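You operate a simulated robot arm through the tools that you are given. There is no shell and no other tool.

You run a simulated robot arm. Do the job below in one go: nothing can be reset, and whatever is moved stays where it is left.

JOB
Strap the carton at the press with the blue strap, pulled into the green.
Fine: roll in the strap tray, arm down, buckle it, arm back up.
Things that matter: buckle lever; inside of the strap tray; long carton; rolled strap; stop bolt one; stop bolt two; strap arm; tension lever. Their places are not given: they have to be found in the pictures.

Only the result counts: the job must be done as asked and must still hold three seconds after the hand-in. Knocking over, shifting, dropping, spilling or breaking anything else fails it.

ROBOT AND FRAMES
A 7-joint arm with a three-finger gripper, fixed in place. Base frame: the origin is on the floor under the middle of its stand, x ahead of it, y to its left, z up. Readings come in cm, rad, newtons and seconds.
It reaches about 134.2 cm from its shoulder. Its first joint turns from -2.897 to 2.897 rad. Payload 2.69 kg.
The tool frame sits at the grasp point between the pads (the TCP): z along the fingers, y along the line on which they close. The tips reach 3 cm beyond it. The gripper opens to 12.8 cm; its body begins 11.7 cm behind the TCP.
Orientation is that of the tool frame in the base frame, as a unit quaternion [x, y, z, w]. With the fingers straight down and closing along the base's y, the tool's x points along the base's -x, its y along +y and its z along -z.

CONTROLS
- The arm moves only by the tool send_rows. Its argument "commands" is a list of rows, each a list of 3 entries, a list of its own where there are three numbers: the shift along the tool's x, y, z in cm, then the turn, a rotation vector about the tool's x, y, z in rad, then the gripper command, from -1 (fully open) to 1 (shut), values between in proportion. In form: [[[dx, dy, dz], [rx, ry, rz], gripper], ...]. A call has 1 to 20 rows; each row shifts and turns the commanded pose from where the row before left it, along the tool's axes as they then stand. Rows are played at 5 a second. More than 5 cm and 0.15 rad between two rows, or a gripper value outside its range, and nothing of the call is played. Where a pose cannot be reached the arm comes as near as it can. A force on the tool above 90 N (or 10 N above the force at the start of the call, whichever is more), or a blocked arm, ends the call early, and 0.2 s more pass. Each finger travels about 12.7 cm/s and halts on what it meets, pressing with about 21 N; the grip force reading is that of the motor and also rises with nothing between the fingers. The clock runs only during rows and for 0.2 s after the last one: add rows that do not move to give the fingers time. It gives the time, the measured TCP pose, the force on the tool (base axes), the opening and the grip force at its end, in the units of the frame above (readings bear some noise), with the torque about the TCP (base axes, N m) and any sound that the robot's microphone picked up.
- Cameras (640 x 400 px; columns grow to the right, rows downward): "scene" is fixed at [22.06, 64.93, 183.18]; the picture's right is [-0.83, -0.56, 0.00], its down [-0.37, 0.55, -0.75] and it looks along [0.42, -0.62, -0.66] (base axes); focal length 272 px, centre (320, 200). "wrist" rides on the gripper at [5.8, 5.4, -13.1] in the tool frame; the picture's right is [-0.68, 0.74, 0.00], its down [-0.62, -0.57, -0.55] and it looks along [-0.40, -0.37, 0.84] (tool axes); focal length 234 px, centre (320, 200).
- capture(camera): a new picture of that camera. No time passes.
- slide_trunk(by): moves the trunk up (or, below 0, down) by that many cm; the arm rides with it, the base frame stays. It gives what a move gives, with no picture.
- pixel_to_xyz(camera, pixels): there is no depth. For up to 12 entries [column, row, z] of the newest picture of that camera ("zoom" is the newest enlarged one), the place [x, y] in the base frame at which the ray of that pixel passes the height z, good to about 0.3 cm. No time passes.
- close_up(camera, box): a new picture of the part [left, top, right, bottom] of that camera's present view, enlarged. No time passes.
- finish_job(): hands the job in; it is judged then, once.

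Leave the gripper open and the arm clear of the work at the hand-in unless told otherwise.

The tools are called after "Emit:" by a JSON object that holds its "op" and its "data". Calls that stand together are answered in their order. send_rows: Moves the arm, as the interface text tells. Its arguments: {"type":"object","properties":{"commands":{"type":"array","items":{"type":"array"}}},"required":["commands"]} The other tools are called the same way: slide_trunk (by) moves the trunk up or down; capture (camera) takes a picture; pixel_to_xyz (camera, pixels) gives the place at which the rays of pixels pass given heights; close_up (camera, box) takes an enlarged picture of a part of a camera's view; finish_job () hands the job in.

At the start:

```text
time_s: 0.0
position: [68.88, -10.55, 157.38]
orientation: [0.0, 1.0, 0.0, 0.0]
contact_force: [-0.1, -0.2, -0.2]
wrist_torque: [0.01, 0.0, 0.01]
grip_width: 12.79
finger_force: 0.1
trunk travel left (down, up): [-22.5, 12.5]
```

scene: 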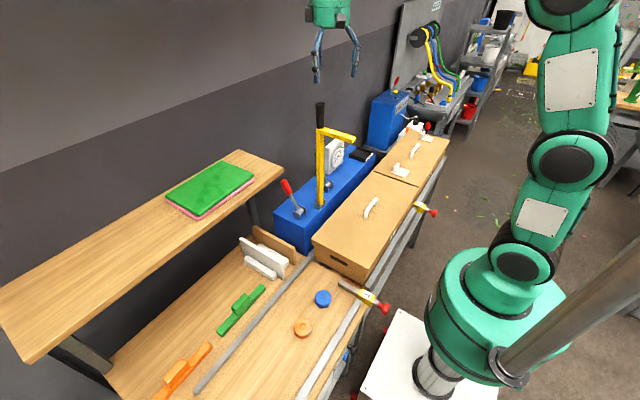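
wrist: 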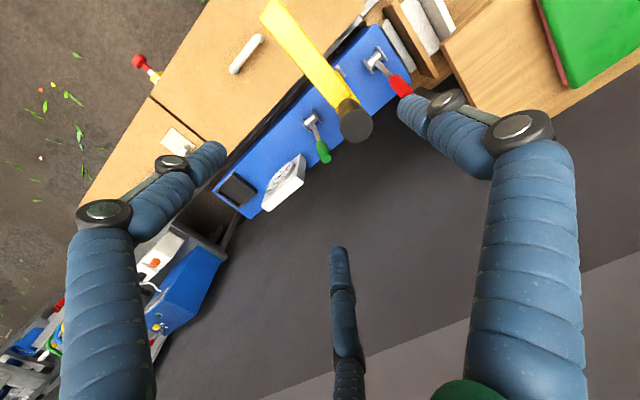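

I'll look more closely at the press, the cartons, and the rest of the bench before moving anything.

Emit:
{"op": "close_up", "data": {"camera": "scene", "box": [260, 80, 460, 205]}}

Emit:
{"op": "close_up", "data": {"camera": "scene", "box": [260, 180, 460, 305]}}

Emit:
{"op": "close_up", "data": {"camera": "scene", "box": [140, 260, 400, 400]}}

Emit:
{"op": "close_up", "data": {"camera": "scene", "box": [360, 0, 560, 125]}}

Emit:
{"op": "close_up", "data": {"camera": "wrist", "box": [200, 0, 440, 220]}}

```text
3.20 times, centred on (360, 142) of scene
```

zoom: 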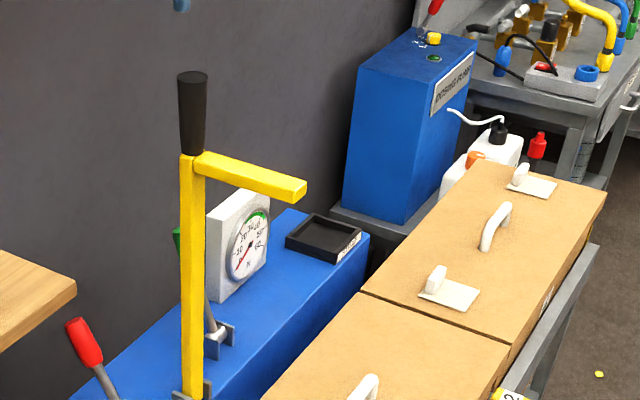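

```text
3.20 times, centred on (360, 242) of scene
```

zoom: 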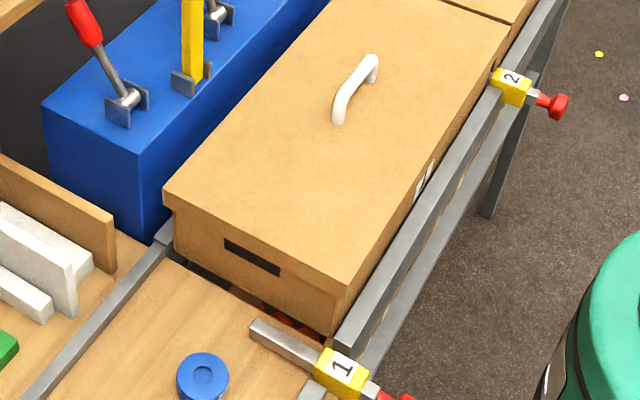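

```text
2.46 times, centred on (270, 330) of scene
```

zoom: 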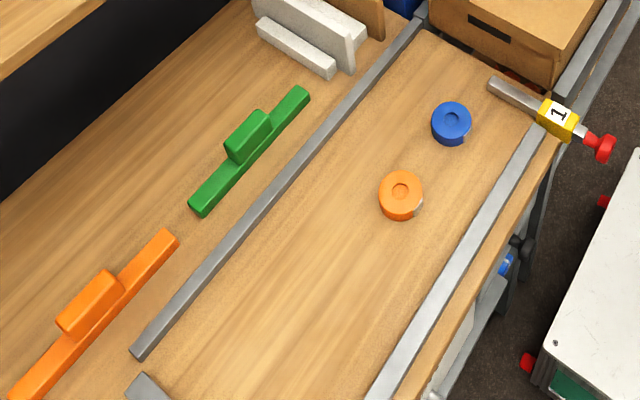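

```text
3.20 times, centred on (460, 62) of scene
```

zoom: 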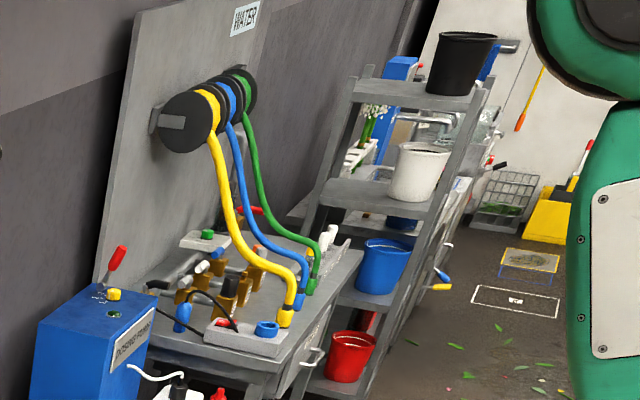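

```text
1.82 times, centred on (320, 110) of wrist
```

zoom: 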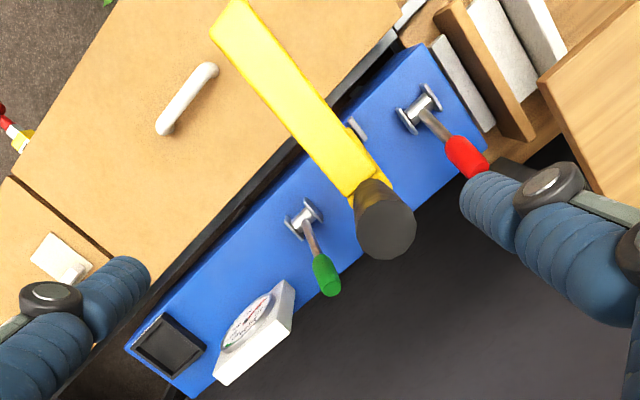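

The press shows a yellow strap arm standing up, a red lever, a green lever, a gauge and a black tray. I'll enlarge these further, along with the two stop bolts and the strap rolls.

Emit:
{"op": "close_up", "data": {"camera": "scene", "box": [320, 130, 384, 170]}}

Emit:
{"op": "close_up", "data": {"camera": "scene", "box": [272, 170, 352, 220]}}

Emit:
{"op": "close_up", "data": {"camera": "scene", "box": [280, 270, 400, 345]}}

Emit:
{"op": "close_up", "data": {"camera": "scene", "box": [380, 110, 460, 220]}}

Emit:
{"op": "close_up", "data": {"camera": "wrist", "box": [200, 140, 320, 220]}}

```text
10.00 times, centred on (352, 150) of scene
```

zoom: 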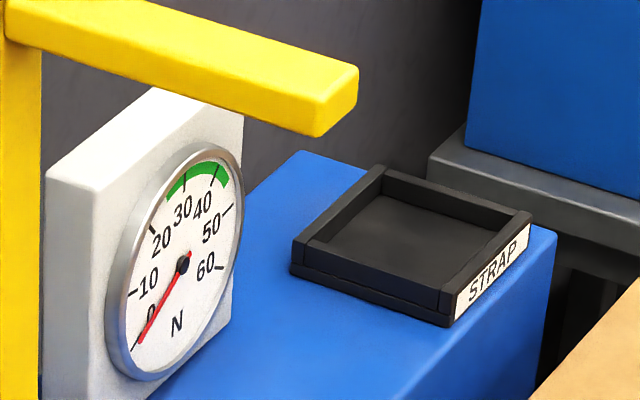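

```text
8.00 times, centred on (312, 195) of scene
```

zoom: 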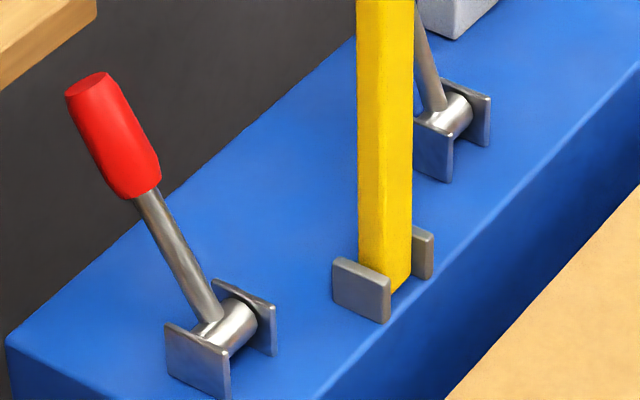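

```text
5.33 times, centred on (340, 308) of scene
```

zoom: 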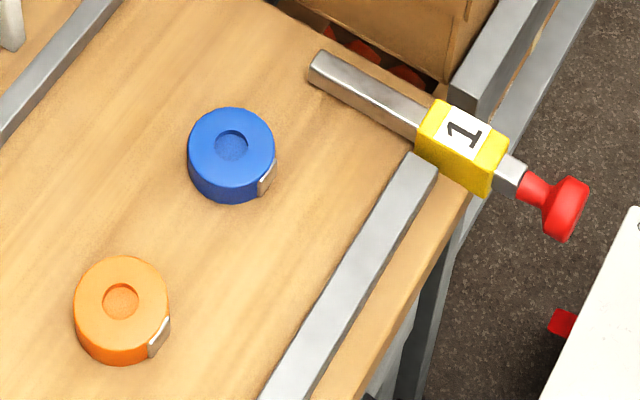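

```text
3.64 times, centred on (420, 165) of scene
```

zoom: 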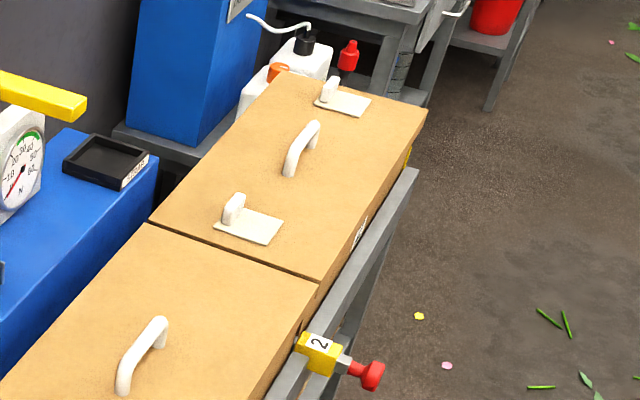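

```text
5.00 times, centred on (260, 180) of wrist
```

zoom: 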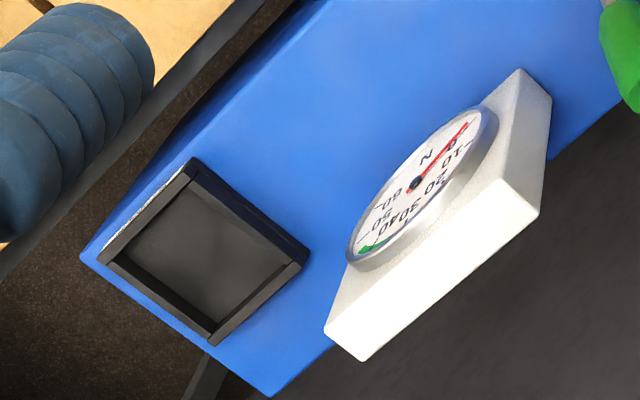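

The gauge reads about 0 with its green band from roughly 30 to 43 N, and the tray is labelled "STRAP". Neither lever has a readable label, so I'll move the arm back toward the robot, above everything, to let the wrist camera see the front of the press and the bolts.

Emit:
{"op": "send_rows", "data": {"commands": [[[5, 0, 0], [0, 0, 0], -1], [[5, 0, 0], [0, 0, 0], -1], [[5, 0, 0], [0, 0, 0], -1], [[5, 0, 0], [0, 0, 0], -1], [[5, 0, 0], [0, 0, 0], -1], [[0, 5, 0], [0, 0, 0], -1], [[0, 5, 0], [0, 0, 0], -1], [[0, 0, 0], [0, 0, 0], -1]]}}

Emit:
{"op": "capture", "data": {"camera": "wrist"}}

Emit:
{"op": "capture", "data": {"camera": "scene"}}

```text
time_s: 1.8
position: [43.63, -0.26, 157.26]
orientation: [0.0, 1.0, 0.0, 0.001]
contact_force: [0.0, 0.2, 0.7]
wrist_torque: [-0.07, -0.02, -0.01]
grip_width: 12.82
finger_force: 0.1
trunk travel left (down, up): [-22.5, 12.5]
```

```text
taken
```

wrist: 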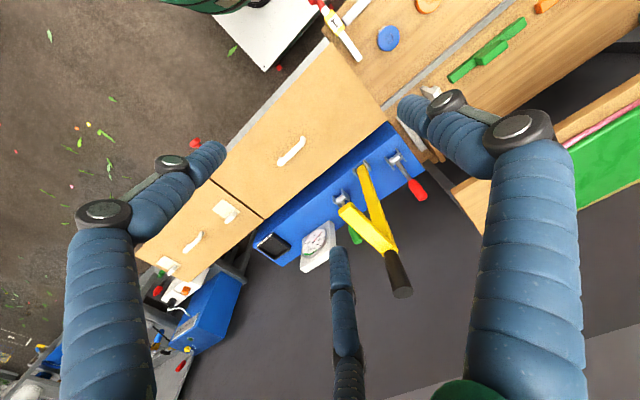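

```text
taken
```

scene: 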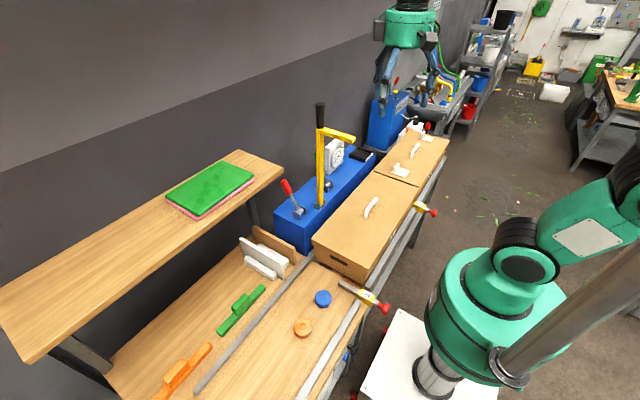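

I have both views, so I'll triangulate the blue roll, the bench level and other points by comparing rays at several heights.

Emit:
{"op": "pixel_to_xyz", "data": {"camera": "scene", "pixels": [[323, 298, 80], [323, 298, 90], [341, 283, 80], [341, 283, 90], [351, 280, 90], [312, 242, 90], [312, 242, 100], [373, 173, 100], [364, 154, 100], [364, 154, 105], [298, 212, 100], [283, 185, 115]]}}

Emit:
{"op": "pixel_to_xyz", "data": {"camera": "wrist", "pixels": [[389, 38, 80], [389, 38, 90], [362, 60, 80], [362, 60, 90], [326, 42, 90], [386, 115, 90], [386, 115, 100], [264, 218, 100], [272, 246, 100], [272, 246, 105], [395, 158, 100], [417, 189, 115]]}}

Emit:
{"op": "close_up", "data": {"camera": "wrist", "box": [240, 0, 460, 140]}}

Emit:
{"op": "close_up", "data": {"camera": "wrist", "box": [240, 140, 440, 280]}}

Emit:
{"op": "close_up", "data": {"camera": "wrist", "box": [120, 100, 320, 240]}}

```text
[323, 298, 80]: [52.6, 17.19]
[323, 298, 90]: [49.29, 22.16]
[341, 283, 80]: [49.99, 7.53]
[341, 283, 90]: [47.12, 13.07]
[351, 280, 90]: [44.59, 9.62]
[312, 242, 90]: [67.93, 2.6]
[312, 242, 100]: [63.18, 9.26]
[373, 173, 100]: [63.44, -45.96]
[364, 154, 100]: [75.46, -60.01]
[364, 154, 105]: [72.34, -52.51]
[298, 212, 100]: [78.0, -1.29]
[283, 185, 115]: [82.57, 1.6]
```

```text
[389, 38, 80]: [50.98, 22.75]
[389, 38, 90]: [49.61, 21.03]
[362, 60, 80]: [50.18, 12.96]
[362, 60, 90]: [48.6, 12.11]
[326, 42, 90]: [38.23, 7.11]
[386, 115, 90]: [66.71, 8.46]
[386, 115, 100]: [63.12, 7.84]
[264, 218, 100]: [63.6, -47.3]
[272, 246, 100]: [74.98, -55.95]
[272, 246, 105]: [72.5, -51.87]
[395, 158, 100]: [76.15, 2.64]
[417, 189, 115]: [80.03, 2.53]
```

```text
2.86 times, centred on (350, 70) of wrist
```

zoom: 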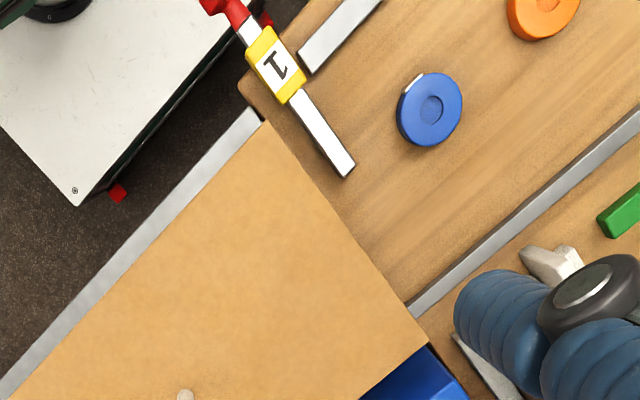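

```text
2.86 times, centred on (340, 210) of wrist
```

zoom: 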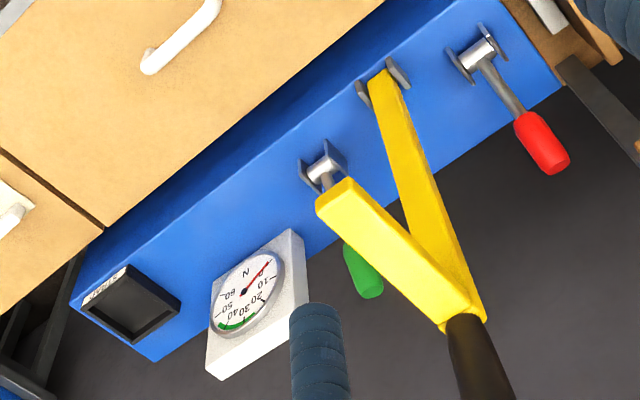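

```text
2.86 times, centred on (220, 170) of wrist
```

zoom: 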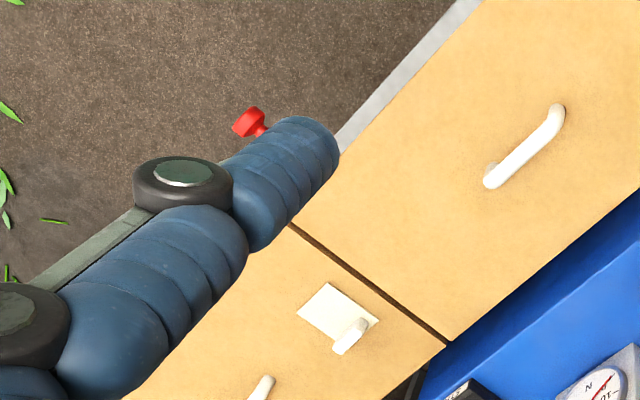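

The long carton spans about y=8 to -47 with its top near z=98, and the blue roll is around (49.7, 21.4, 88). Next I'll locate the strap arm, the green lever and the gauge.

Emit:
{"op": "pixel_to_xyz", "data": {"camera": "scene", "pixels": [[354, 139, 135], [354, 139, 140], [318, 128, 140], [318, 128, 135], [321, 205, 105], [326, 187, 105], [425, 207, 90], [435, 212, 90], [380, 304, 90], [338, 150, 112], [388, 138, 115], [355, 165, 105]]}}

Emit:
{"op": "pixel_to_xyz", "data": {"camera": "wrist", "pixels": [[355, 203, 135], [355, 203, 140], [394, 250, 140], [394, 250, 135], [370, 165, 105], [343, 200, 105], [195, 143, 90], [370, 238, 120], [315, 2, 90], [327, 230, 112], [288, 263, 105], [258, 242, 105]]}}

```text
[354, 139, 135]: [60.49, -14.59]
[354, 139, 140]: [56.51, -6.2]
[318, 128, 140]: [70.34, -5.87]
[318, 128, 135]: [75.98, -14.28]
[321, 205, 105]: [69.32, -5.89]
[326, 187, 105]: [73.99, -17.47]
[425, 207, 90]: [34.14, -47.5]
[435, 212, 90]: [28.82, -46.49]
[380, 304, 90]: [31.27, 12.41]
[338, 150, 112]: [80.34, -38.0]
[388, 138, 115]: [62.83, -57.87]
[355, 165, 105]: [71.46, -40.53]
```

```text
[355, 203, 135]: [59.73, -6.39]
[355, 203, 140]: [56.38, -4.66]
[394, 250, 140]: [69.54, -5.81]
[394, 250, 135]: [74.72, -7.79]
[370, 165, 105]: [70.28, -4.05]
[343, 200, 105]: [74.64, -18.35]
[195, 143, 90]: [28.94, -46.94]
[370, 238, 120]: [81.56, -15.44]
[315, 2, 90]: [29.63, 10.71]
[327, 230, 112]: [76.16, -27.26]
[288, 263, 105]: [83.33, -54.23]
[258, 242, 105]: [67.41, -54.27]
```

The strap arm's upright stands at about x=70, y=-6, with its crossbar at z≈140 reaching to x≈56. I'll lower the camera on the robot side and yaw it to face the press, looking for markings that tell the two levers apart.

Emit:
{"op": "send_rows", "data": {"commands": [[[4.3, -5, 0], [0, 0, 0], -1], [[4.3, -5, 0], [0, 0, 0], -1], [[0, 0, 5], [0, 0, -0.15], -1], [[0, 0, 5], [0, 0, -0.15], -1], [[0, 0, 5], [0, 0, -0.15], -1], [[0, 0, 5], [0, 0, -0.15], -1], [[0, 0, 5], [0, 0, -0.15], -1], [[0, 0, 0], [0, 0, 0], -1]]}}

Emit:
{"op": "capture", "data": {"camera": "wrist"}}

Emit:
{"op": "capture", "data": {"camera": "scene"}}

```text
refused: row 1 steps farther than a row can; nothing moved
```

```text
taken
```

wrist: 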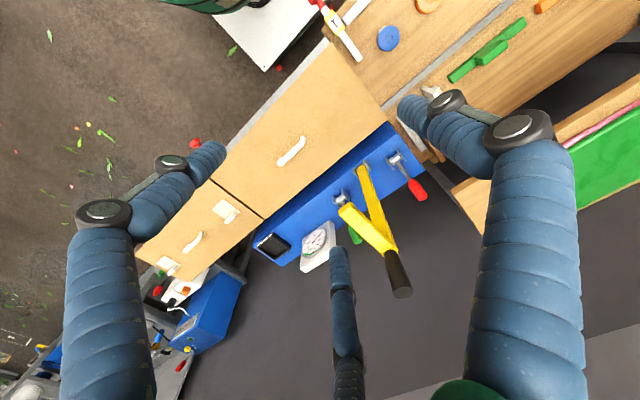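

```text
taken
```

scene: 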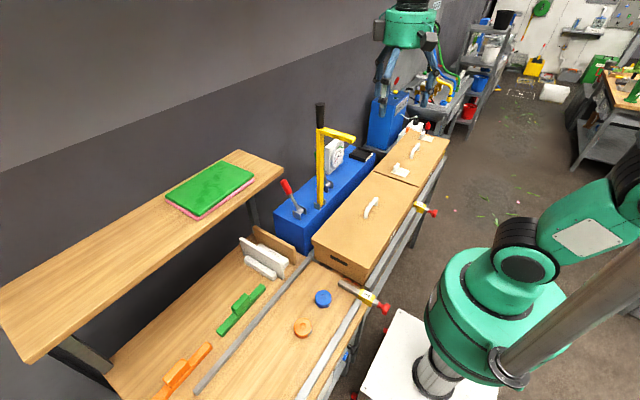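

The call was refused because the combined step was longer than 5 cm, and nothing moved. I'll send the same move in shorter steps.

Emit:
{"op": "send_rows", "data": {"commands": [[[3, -3.5, 0], [0, 0, 0], -1], [[3, -3.5, 0], [0, 0, 0], -1], [[3, -3.5, 0], [0, 0, 0], -1], [[0, 0, 4.8], [0, 0, -0.14], -1], [[0, 0, 4.8], [0, 0, -0.14], -1], [[0, 0, 4.8], [0, 0, -0.14], -1], [[0, 0, 4.8], [0, 0, -0.14], -1], [[0, 0, 4.8], [0, 0, -0.14], -1], [[0, 0, 0], [0, 0, 0], -1]]}}

Emit:
{"op": "capture", "data": {"camera": "wrist"}}

Emit:
{"op": "capture", "data": {"camera": "scene"}}

```text
time_s: 3.8
position: [35.02, -11.06, 133.32]
orientation: [-0.344, 0.939, 0.0, 0.001]
contact_force: [1.0, 0.5, 0.0]
wrist_torque: [-0.02, 0.08, 0.01]
grip_width: 12.82
finger_force: 0.0
trunk travel left (down, up): [-22.5, 12.5]
```

```text
taken
```

wrist: 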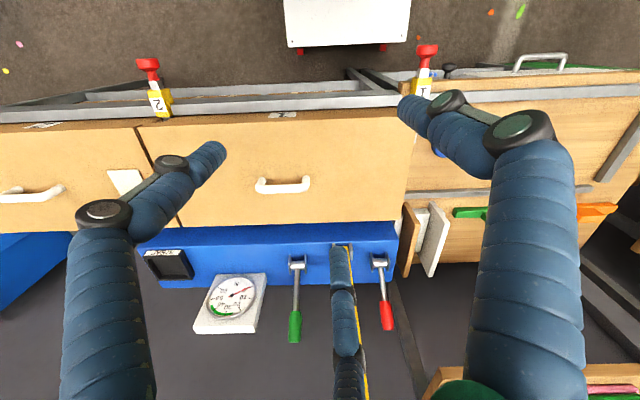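

```text
taken
```

scene: 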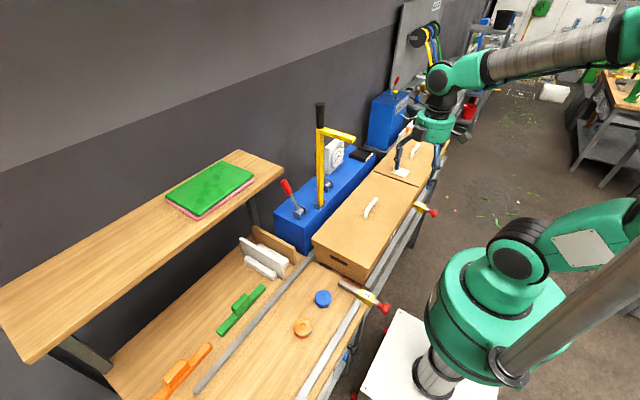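

This is a clear view of the press front. I'll enlarge the levers, the gauge, both bolts and the label on the carton's front edge.

Emit:
{"op": "close_up", "data": {"camera": "wrist", "box": [260, 220, 420, 350]}}

Emit:
{"op": "close_up", "data": {"camera": "wrist", "box": [130, 225, 290, 345]}}

Emit:
{"op": "close_up", "data": {"camera": "wrist", "box": [110, 40, 310, 160]}}

Emit:
{"op": "close_up", "data": {"camera": "wrist", "box": [340, 30, 500, 170]}}

```text
3.08 times, centred on (340, 285) of wrist
```

zoom: 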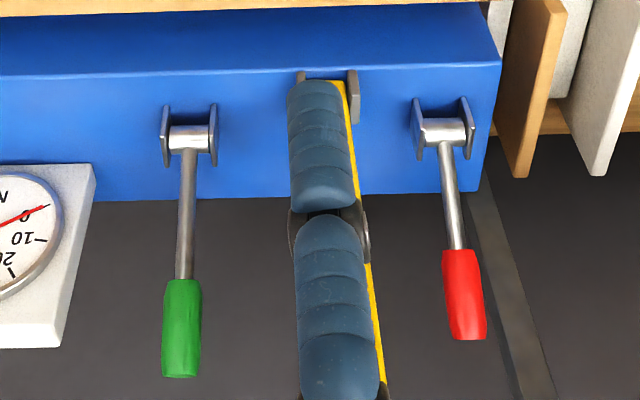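

```text
3.33 times, centred on (210, 285) of wrist
```

zoom: 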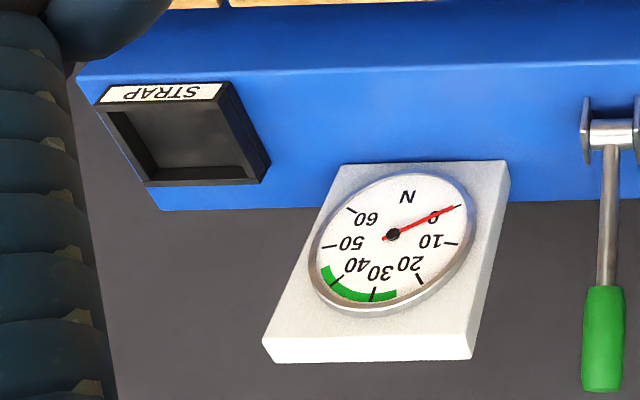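

```text
3.20 times, centred on (210, 100) of wrist
```

zoom: 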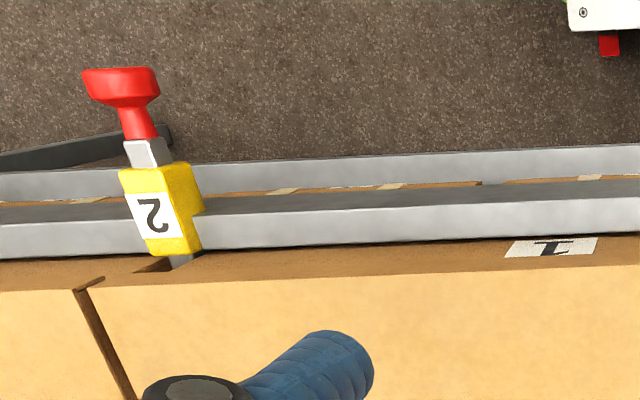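

```text
2.86 times, centred on (420, 100) of wrist
```

zoom: 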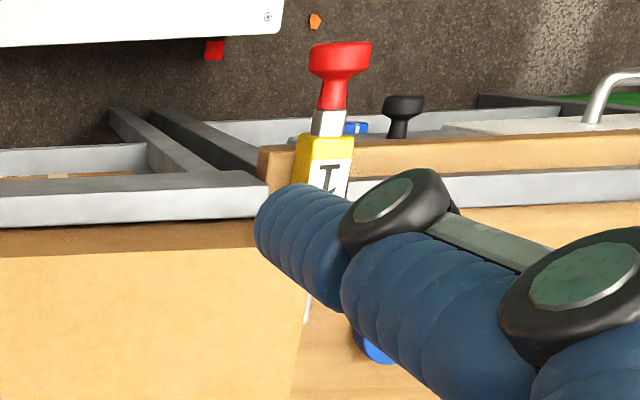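

Both stop bolts are pushed in by the same amount and hold the long carton, bolt 1 at its near end and bolt 2 in the gap behind it. They already do their work, so I'll leave them alone.

Neither lever is marked. I'll tell them apart later by a small pull while watching the gauge. Now I'll turn the gripper to close along x and move above the blue roll.

Emit:
{"op": "send_rows", "data": {"commands": [[[0, 0, 0], [0, 0, -0.145], -1], [[0, 0, 0], [0, 0, -0.145], -1], [[0, 0, 0], [0, 0, -0.145], -1], [[0, 0, 0], [0, 0, -0.145], -1], [[0, 0, 0], [0, 0, -0.145], -1], [[0, 0, 0], [0, 0, -0.145], -1], [[-4.04, -1.85, 1.8], [0, 0, 0], -1], [[-4.04, -1.85, 1.8], [0, 0, 0], -1], [[-4.04, -1.85, 1.8], [0, 0, 0], -1], [[-4.04, -1.85, 1.8], [0, 0, 0], -1], [[-4.04, -1.85, 1.8], [0, 0, 0], -1], [[-4.04, -1.85, 1.8], [0, 0, 0], -1], [[-4.04, -1.85, 1.8], [0, 0, 0], -1], [[-4.04, -1.85, 1.8], [0, 0, 0], -1], [[0, 0, 0], [0, 0, 0], -1]]}}

Emit:
{"op": "capture", "data": {"camera": "wrist"}}

Emit:
{"op": "capture", "data": {"camera": "scene"}}

```text
time_s: 7.0
position: [50.25, 21.5, 119.09]
orientation: [-0.707, 0.707, 0.0, 0.001]
contact_force: [0.7, 0.1, 0.1]
wrist_torque: [-0.07, 0.03, -0.01]
grip_width: 12.79
finger_force: 0.1
trunk travel left (down, up): [-22.5, 12.5]
```

```text
taken
```

wrist: 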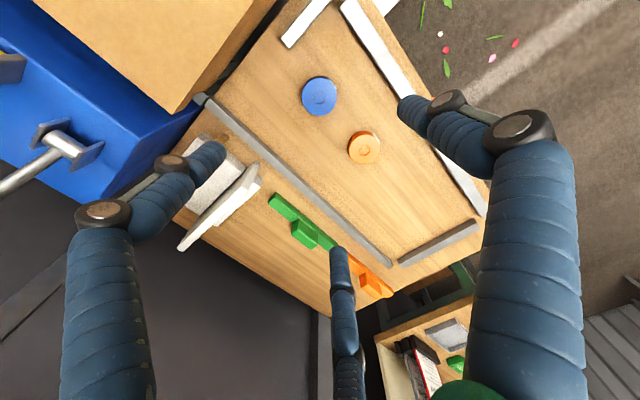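

```text
taken
```

scene: 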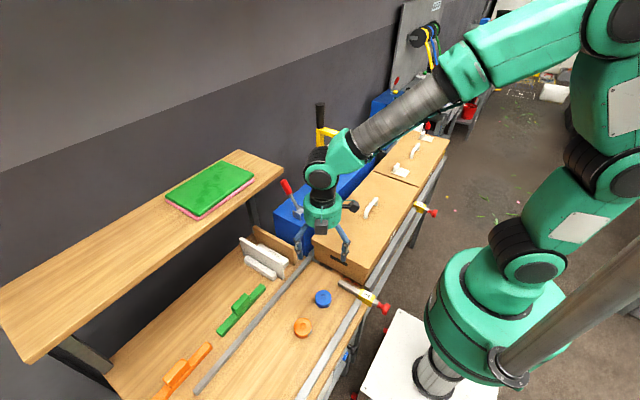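

The blue roll is at (319, 97) in the wrist view. I'll enlarge it and triangulate its height and diameter.

Emit:
{"op": "close_up", "data": {"camera": "wrist", "box": [270, 60, 400, 170]}}

Emit:
{"op": "pixel_to_xyz", "data": {"camera": "wrist", "pixels": [[319, 96, 86], [319, 96, 88], [319, 96, 90], [302, 96, 88], [337, 96, 88], [319, 116, 85], [319, 77, 88], [364, 147, 88], [285, 42, 88], [201, 99, 85], [390, 262, 85]]}}

Emit:
{"op": "pixel_to_xyz", "data": {"camera": "scene", "pixels": [[323, 296, 86], [323, 296, 88], [323, 296, 90], [302, 325, 88], [196, 390, 85], [302, 262, 85]]}}

Emit:
{"op": "close_up", "data": {"camera": "scene", "box": [300, 280, 348, 310]}}

```text
3.64 times, centred on (335, 115) of wrist
```

zoom: 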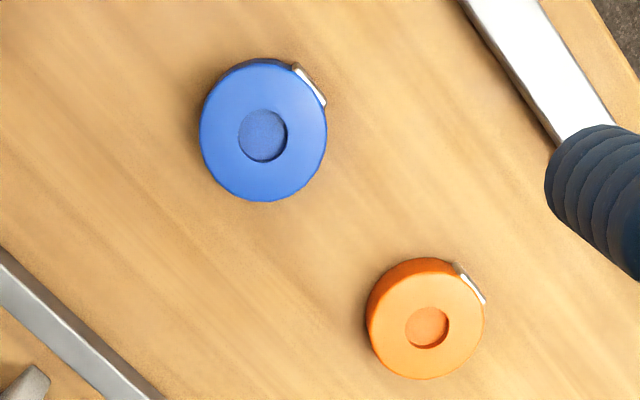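

```text
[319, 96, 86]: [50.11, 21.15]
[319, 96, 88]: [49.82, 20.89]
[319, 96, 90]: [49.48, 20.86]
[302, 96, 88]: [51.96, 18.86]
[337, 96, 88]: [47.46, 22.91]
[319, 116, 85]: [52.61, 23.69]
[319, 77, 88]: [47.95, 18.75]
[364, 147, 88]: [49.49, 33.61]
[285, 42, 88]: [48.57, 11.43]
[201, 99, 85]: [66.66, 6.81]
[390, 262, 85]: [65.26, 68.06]
```

```text
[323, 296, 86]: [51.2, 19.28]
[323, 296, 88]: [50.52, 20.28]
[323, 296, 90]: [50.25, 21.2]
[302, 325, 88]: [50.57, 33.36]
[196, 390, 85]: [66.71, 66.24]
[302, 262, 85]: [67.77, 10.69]
```

```text
13.33 times, centred on (324, 295) of scene
```

zoom: 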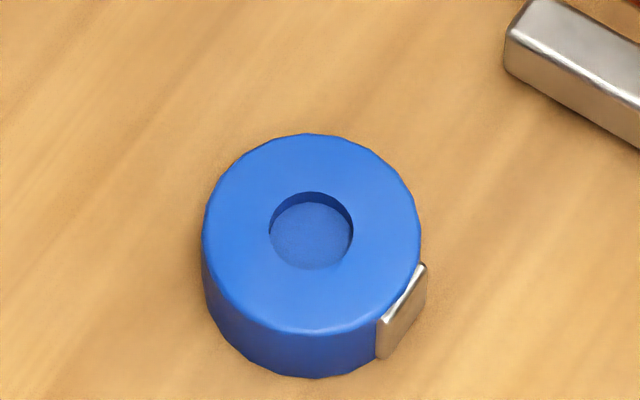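

The blue roll's centre is about (49.9, 20.9), its top z≈88, its diameter 6 cm and its height about 2 cm. Before going down I'll half-close the gripper in free air to see how the three fingers converge.

Emit:
{"op": "send_rows", "data": {"commands": [[[0, 0, 0], [0, 0, 0], 0.1], [[0, 0, 0], [0, 0, 0], 0.1], [[0, 0, 0], [0, 0, 0], 0.1]]}}

Emit:
{"op": "capture", "data": {"camera": "wrist"}}

Emit:
{"op": "close_up", "data": {"camera": "scene", "box": [270, 150, 390, 280]}}

```text
time_s: 7.8
position: [50.22, 21.45, 119.13]
orientation: [0.707, -0.707, 0.0, 0.0]
contact_force: [0.0, 0.3, -0.6]
wrist_torque: [0.0, -0.02, 0.02]
grip_width: 5.78
finger_force: 0.1
trunk travel left (down, up): [-22.5, 12.5]
```

```text
taken
```

wrist: 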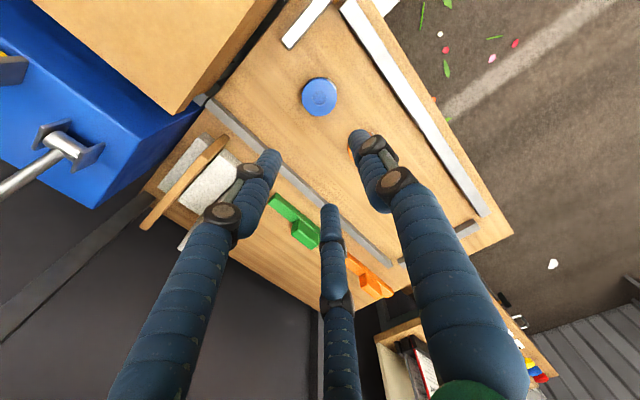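

```text
3.08 times, centred on (330, 215) of scene
```

zoom: 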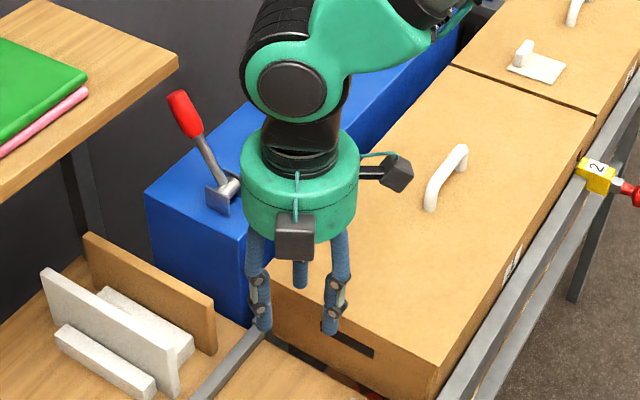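

The fingers close radially at 120°, like a three-jaw chuck, and the reading is the diameter of the circle between them. The metal clip is on the roll's -x side, so I'll turn the tool 60° to put the clip in a gap between fingers. Then I'll open to about 8 cm and descend to just above the roll.

Emit:
{"op": "send_rows", "data": {"commands": [[[0, 0, 0], [0, 0, 0.1496], -0.25], [[0, 0, 0], [0, 0, 0.1496], -0.25], [[0, 0, 0], [0, 0, 0.1496], -0.25], [[0, 0, 0], [0, 0, 0.1496], -0.25], [[0, 0, 0], [0, 0, 0.1496], -0.25], [[0, 0, 0], [0, 0, 0.1496], -0.25], [[0, 0, 0], [0, 0, 0.1496], -0.25], [[0.53, -0.33, 4], [0, 0, 0], -0.25], [[0, 0, 4.5], [0, 0, 0], -0.25], [[0, 0, 4.5], [0, 0, 0], -0.25], [[0, 0, 4.5], [0, 0, 0], -0.25], [[0, 0, 4], [0, 0, 0], -0.25], [[0, 0, 2], [0, 0, 0], -0.25], [[0, 0, 0], [0, 0, 0], -0.25]]}}

Emit:
{"op": "capture", "data": {"camera": "wrist"}}

Emit:
{"op": "close_up", "data": {"camera": "scene", "box": [270, 210, 390, 320]}}

```text
time_s: 10.8
position: [49.36, 20.63, 95.64]
orientation: [-0.259, 0.966, 0.0, 0.001]
contact_force: [0.1, -0.3, 0.1]
wrist_torque: [-0.02, -0.01, 0.01]
grip_width: 8.01
finger_force: 0.1
trunk travel left (down, up): [-22.5, 12.5]
```

```text
taken
```

wrist: 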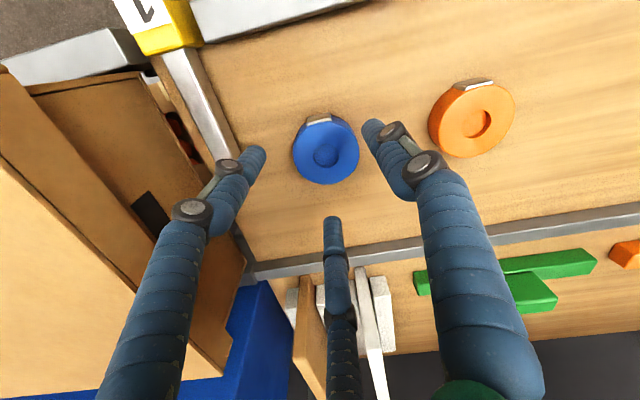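

```text
3.64 times, centred on (330, 265) of scene
```

zoom: 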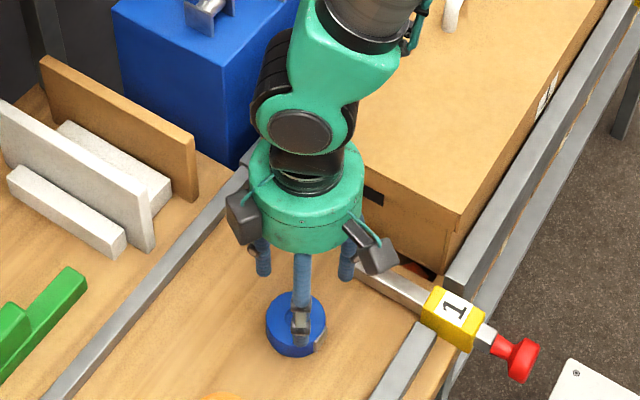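

The roll top is centred near (325, 155) in the wrist view. I'll check its xy against the TCP.

Emit:
{"op": "close_up", "data": {"camera": "wrist", "box": [270, 100, 390, 200]}}

Emit:
{"op": "pixel_to_xyz", "data": {"camera": "wrist", "pixels": [[326, 149, 88], [326, 155, 88], [293, 148, 87], [360, 148, 87], [326, 185, 86], [326, 114, 88], [240, 265, 86], [245, 160, 88]]}}

```text
4.00 times, centred on (330, 150) of wrist
```

zoom: 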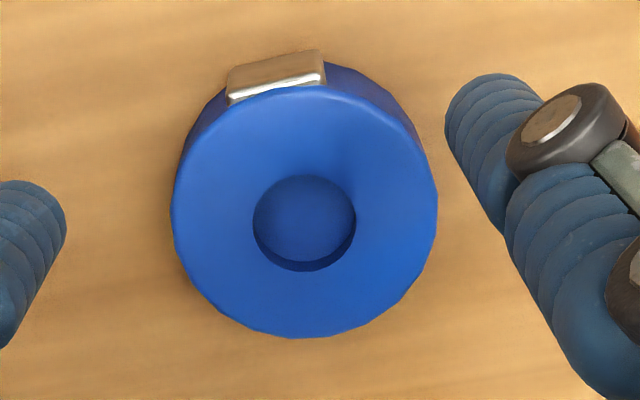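

```text
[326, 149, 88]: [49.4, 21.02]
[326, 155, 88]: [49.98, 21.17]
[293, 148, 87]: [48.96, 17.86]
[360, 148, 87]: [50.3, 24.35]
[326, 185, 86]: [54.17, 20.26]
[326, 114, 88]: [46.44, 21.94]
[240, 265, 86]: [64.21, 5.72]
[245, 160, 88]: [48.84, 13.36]
```

The roll centre is at about (49.9, 21.1). I'll shift to it and descend until the fingertips are just above the bench.

Emit:
{"op": "send_rows", "data": {"commands": [[[-0.65, 0.18, 2], [0, 0, 0], -0.25], [[0, 0, 2], [0, 0, 0], -0.25], [[0, 0, 1], [0, 0, 0], -0.25], [[0, 0, 0.6], [0, 0, 0], -0.25], [[0, 0, 0], [0, 0, 0], -0.25]]}}

Emit:
{"op": "capture", "data": {"camera": "wrist"}}

Emit:
{"op": "close_up", "data": {"camera": "scene", "box": [280, 240, 380, 320]}}

```text
time_s: 12.0
position: [49.95, 21.13, 89.83]
orientation: [-0.259, 0.966, 0.0, 0.0]
contact_force: [0.1, 0.3, 0.1]
wrist_torque: [-0.04, -0.01, -0.01]
grip_width: 7.99
finger_force: 0.0
trunk travel left (down, up): [-22.5, 12.5]
```

```text
taken
```

wrist: 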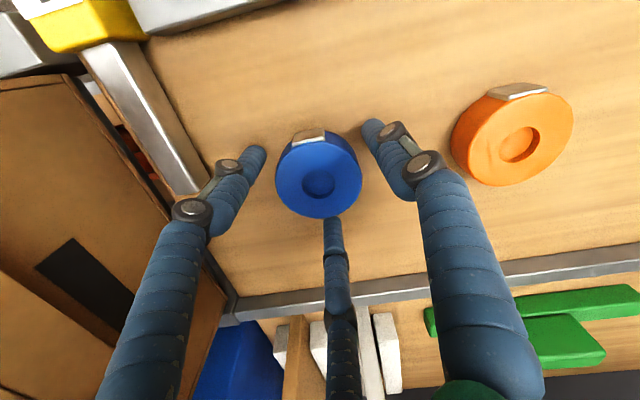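

```text
5.00 times, centred on (330, 280) of scene
```

zoom: 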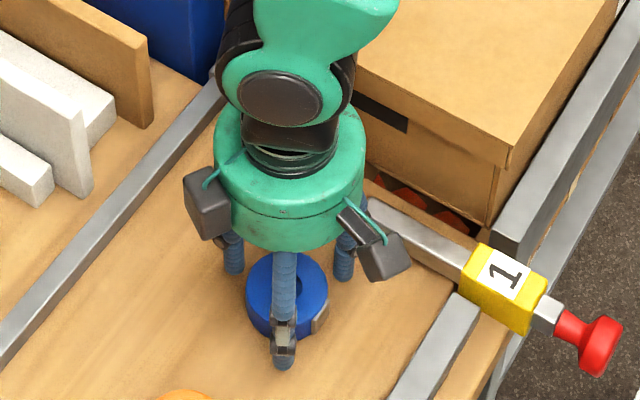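

The roll is centred between the fingers and there is no contact force. Closing on it now.

Emit:
{"op": "send_rows", "data": {"commands": [[[0, 0, 0], [0, 0, 0], 0.3], [[0, 0, 0], [0, 0, 0], 0.5], [[0, 0, 0], [0, 0, 0], 0.5], [[0, 0, 0], [0, 0, 0], 0.5], [[0, 0, 0], [0, 0, 0], 0.5]]}}

Emit:
{"op": "capture", "data": {"camera": "wrist"}}

```text
time_s: 13.2
position: [49.88, 21.06, 89.74]
orientation: [-0.259, 0.966, 0.0, -0.001]
contact_force: [1.5, 0.7, 1.8]
wrist_torque: [-0.1, -0.03, 0.0]
grip_width: 6.17
finger_force: 20.9
trunk travel left (down, up): [-22.5, 12.5]
```

```text
taken
```

wrist: 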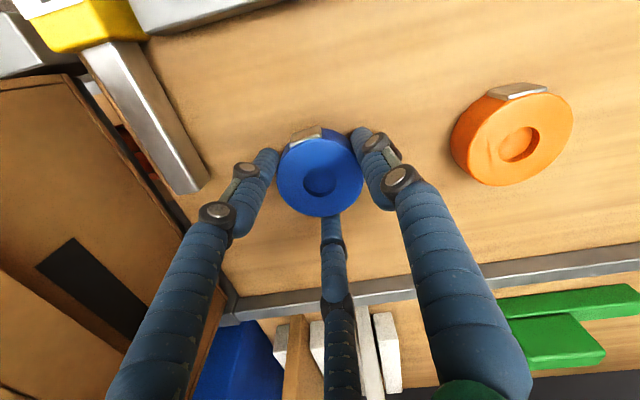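

Gripped at 6.17 cm with 20.9 N. I'll lift straight up and check that the roll comes along.

Emit:
{"op": "send_rows", "data": {"commands": [[[0, 0, -1.5], [0, 0, 0], 0.5], [[0, 0, -3], [0, 0, 0], 0.5], [[0, 0, -4.5], [0, 0, 0], 0.5], [[0, 0, -4.5], [0, 0, 0], 0.5], [[0, 0, -4.5], [0, 0, 0], 0.5], [[0, 0, -4.5], [0, 0, 0], 0.5], [[0, 0, -4.5], [0, 0, 0], 0.5], [[0, 0, -4.5], [0, 0, 0], 0.5], [[0, 0, 0], [0, 0, 0], 0.5]]}}

Emit:
{"op": "capture", "data": {"camera": "wrist"}}

Emit:
{"op": "capture", "data": {"camera": "scene"}}

```text
time_s: 15.2
position: [49.74, 21.02, 121.69]
orientation: [-0.259, 0.966, 0.001, 0.0]
contact_force: [-0.2, 0.5, -0.4]
wrist_torque: [0.01, -0.06, 0.0]
grip_width: 6.12
finger_force: 21.0
trunk travel left (down, up): [-22.5, 12.5]
```

```text
taken
```

wrist: 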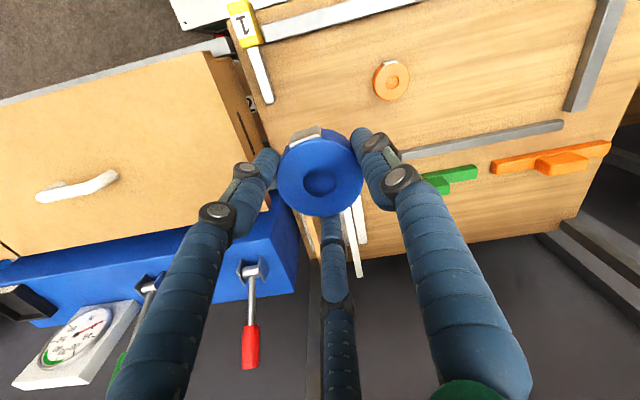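

```text
taken
```

scene: 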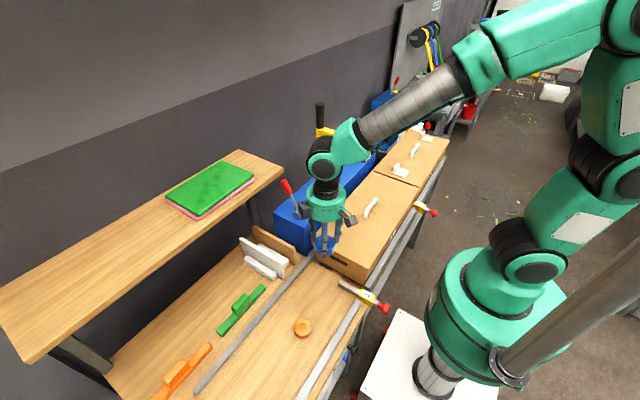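

The blue roll is held firmly at 6.1 cm. I'll carry it back toward the robot, clear of the strap arm, and then along -y toward the tray side at a safe height.

Emit:
{"op": "send_rows", "data": {"commands": [[[3.38, 1.95, -2.67], [0, 0, 0], 0.5], [[3.38, 1.95, -2.67], [0, 0, 0], 0.5], [[3.38, 1.95, -2.67], [0, 0, 0], 0.5], [[2.3, -3.98, 0], [0, 0, 0], 0.5], [[2.3, -3.98, 0], [0, 0, 0], 0.5], [[2.3, -3.98, 0], [0, 0, 0], 0.5], [[2.3, -3.98, 0], [0, 0, 0], 0.5], [[2.3, -3.98, 0], [0, 0, 0], 0.5], [[2.3, -3.98, 0], [0, 0, 0], 0.5], [[2.3, -3.98, 0], [0, 0, 0], 0.5], [[2.3, -3.98, 0], [0, 0, 0], 0.5], [[2.3, -3.98, 0], [0, 0, 0], 0.5], [[2.3, -3.98, 0], [0, 0, 0], 0.5], [[2.3, -3.98, 0], [0, 0, 0], 0.5], [[2.3, -3.98, 0], [0, 0, 0], 0.5], [[2.3, -3.98, 0], [0, 0, 0], 0.5], [[0, 0, 0], [0, 0, 0], 0.5]]}}

Emit:
{"op": "capture", "data": {"camera": "wrist"}}

Emit:
{"op": "capture", "data": {"camera": "scene"}}

```text
time_s: 18.8
position: [38.26, -38.88, 129.36]
orientation: [-0.259, 0.966, 0.0, 0.0]
contact_force: [0.7, -0.1, -1.6]
wrist_torque: [0.04, 0.01, 0.01]
grip_width: 6.1
finger_force: 20.8
trunk travel left (down, up): [-22.5, 12.5]
```

```text
taken
```

wrist: 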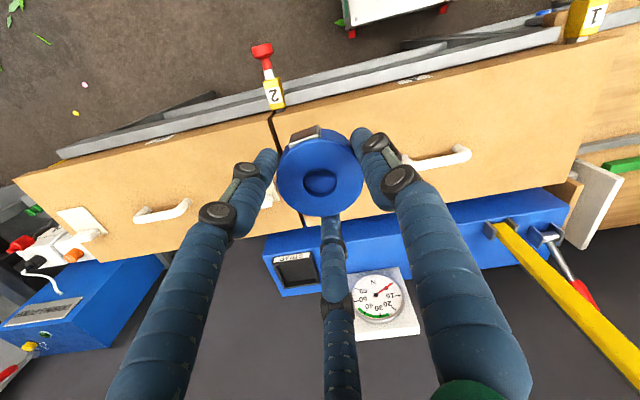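

```text
taken
```

scene: 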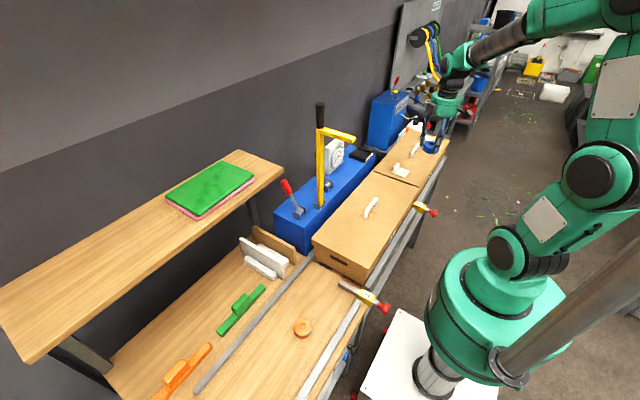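

Both cameras now show the tray and the gauge. I'll enlarge them and triangulate the tray corners and the gauge's top corner.

Emit:
{"op": "close_up", "data": {"camera": "wrist", "box": [255, 235, 425, 345]}}

Emit:
{"op": "close_up", "data": {"camera": "scene", "box": [320, 130, 384, 170]}}

```text
3.64 times, centred on (340, 290) of wrist
```

zoom: 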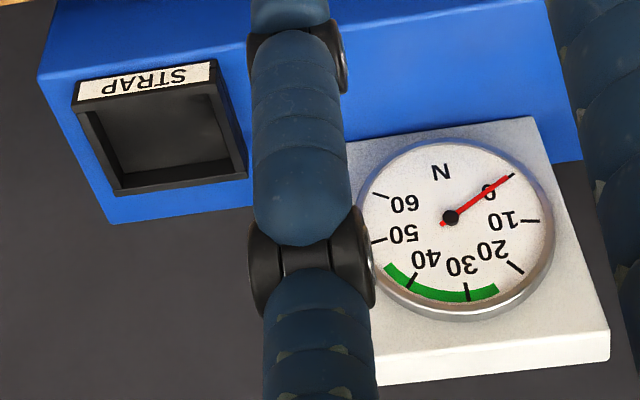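

```text
10.00 times, centred on (352, 150) of scene
```

zoom: 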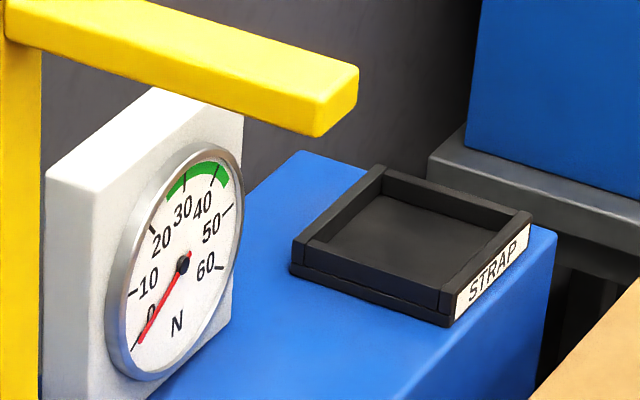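

I'll triangulate the four rim corners of the tray from both views, plus the gauge top.

Emit:
{"op": "pixel_to_xyz", "data": {"camera": "scene", "pixels": [[365.2, 159.8, 105], [365.2, 159.8, 108], [373.1, 151.3, 105], [373.1, 151.3, 108], [349.7, 154, 105], [349.7, 154, 108], [358.2, 146.7, 105], [358.2, 146.7, 108], [344, 142, 118], [344, 142, 122], [365.2, 155, 106], [350, 145.2, 104]]}}

Emit:
{"op": "pixel_to_xyz", "data": {"camera": "wrist", "pixels": [[311.7, 257.9, 105], [311.7, 257.9, 108], [272.7, 263.4, 105], [272.7, 263.4, 108], [319.9, 282.3, 105], [319.9, 282.3, 108], [283.7, 287.8, 105], [283.7, 287.8, 108], [419, 333, 118], [419, 333, 122], [296, 273, 106], [283, 296, 104]]}}

```text
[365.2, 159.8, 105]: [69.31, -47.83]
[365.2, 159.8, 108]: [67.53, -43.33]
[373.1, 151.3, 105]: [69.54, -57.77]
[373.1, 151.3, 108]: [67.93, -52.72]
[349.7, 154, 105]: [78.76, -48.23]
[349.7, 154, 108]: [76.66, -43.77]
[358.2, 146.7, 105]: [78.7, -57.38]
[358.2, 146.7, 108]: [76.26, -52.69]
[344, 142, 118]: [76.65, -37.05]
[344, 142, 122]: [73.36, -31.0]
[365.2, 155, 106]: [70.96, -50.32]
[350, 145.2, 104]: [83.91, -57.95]
```

```text
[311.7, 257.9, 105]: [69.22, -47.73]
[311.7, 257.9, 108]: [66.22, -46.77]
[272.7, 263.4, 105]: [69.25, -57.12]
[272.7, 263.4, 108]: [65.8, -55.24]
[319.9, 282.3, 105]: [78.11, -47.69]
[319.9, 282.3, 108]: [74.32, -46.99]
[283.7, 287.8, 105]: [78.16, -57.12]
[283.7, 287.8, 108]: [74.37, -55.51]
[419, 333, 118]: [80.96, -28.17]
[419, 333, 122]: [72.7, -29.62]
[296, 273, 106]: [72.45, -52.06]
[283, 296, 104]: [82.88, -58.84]
```

The tray rim is at z≈105, about 9.3 cm square outside, centred at (73.9, -52.6). I'll move in -y first, then forward over the tray at z≈121.

Emit:
{"op": "send_rows", "data": {"commands": [[[2.28, -3.96, 0], [0, 0, 0], 0.5], [[2.28, -3.96, 0], [0, 0, 0], 0.5], [[2.28, -3.96, 0], [0, 0, 0], 0.5], [[-3.856, -2.225, 1.0], [0, 0, 0], 0.5], [[-3.856, -2.225, 1.0], [0, 0, 0], 0.5], [[-3.856, -2.225, 1.0], [0, 0, 0], 0.5], [[-3.856, -2.225, 1.0], [0, 0, 0], 0.5], [[-3.856, -2.225, 1.0], [0, 0, 0], 0.5], [[-3.856, -2.225, 1.0], [0, 0, 0], 0.5], [[-3.856, -2.225, 1.0], [0, 0, 0], 0.5], [[-3.856, -2.225, 1.0], [0, 0, 0], 0.5], [[0, 0, 0], [0, 0, 0], 0.5]]}}

Emit:
{"op": "capture", "data": {"camera": "wrist"}}

Emit:
{"op": "capture", "data": {"camera": "scene"}}

Emit:
{"op": "close_up", "data": {"camera": "scene", "box": [300, 80, 420, 180]}}

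```text
time_s: 21.4
position: [73.9, -51.83, 121.83]
orientation: [-0.258, 0.966, 0.001, -0.001]
contact_force: [0.1, -0.2, -1.1]
wrist_torque: [-0.01, 0.05, -0.03]
grip_width: 6.12
finger_force: 21.4
trunk travel left (down, up): [-22.5, 12.5]
```

```text
taken
```

wrist: 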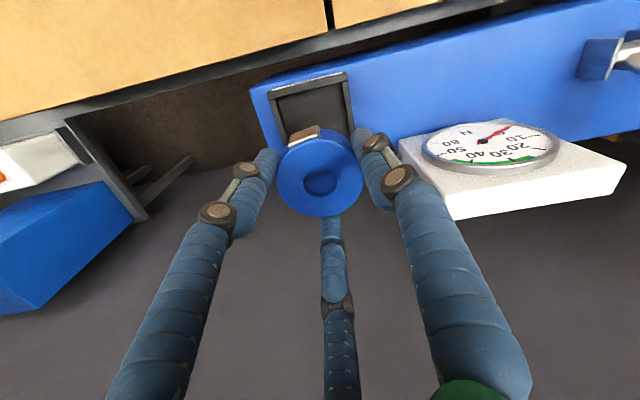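

```text
taken
```

scene: 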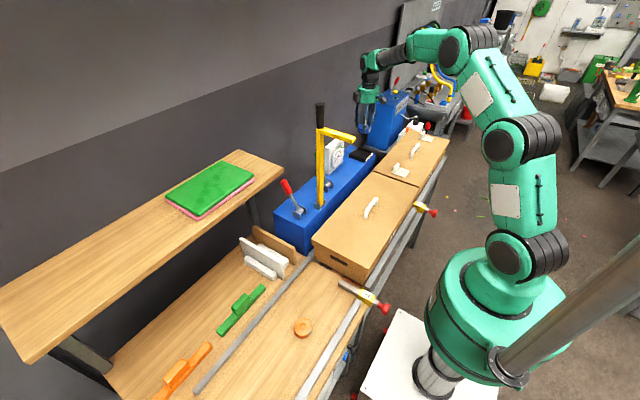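

```text
4.00 times, centred on (360, 130) of scene
```

zoom: 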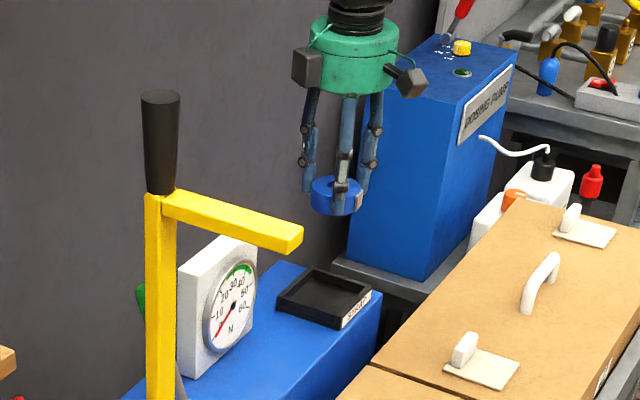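

The roll hangs above the tray. I'll check the tray rim corners in this closer view to refine its centre.

Emit:
{"op": "close_up", "data": {"camera": "wrist", "box": [240, 50, 380, 170]}}

Emit:
{"op": "pixel_to_xyz", "data": {"camera": "wrist", "pixels": [[268, 92, 105], [347, 73, 105], [284, 148, 105], [353, 130, 105]]}}

```text
3.33 times, centred on (310, 110) of wrist
```

zoom: 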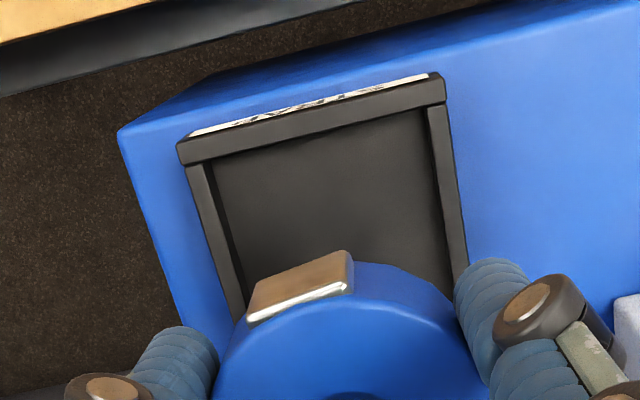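

```text
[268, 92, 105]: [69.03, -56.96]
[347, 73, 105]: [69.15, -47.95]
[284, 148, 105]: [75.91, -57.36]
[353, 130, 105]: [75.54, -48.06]
```

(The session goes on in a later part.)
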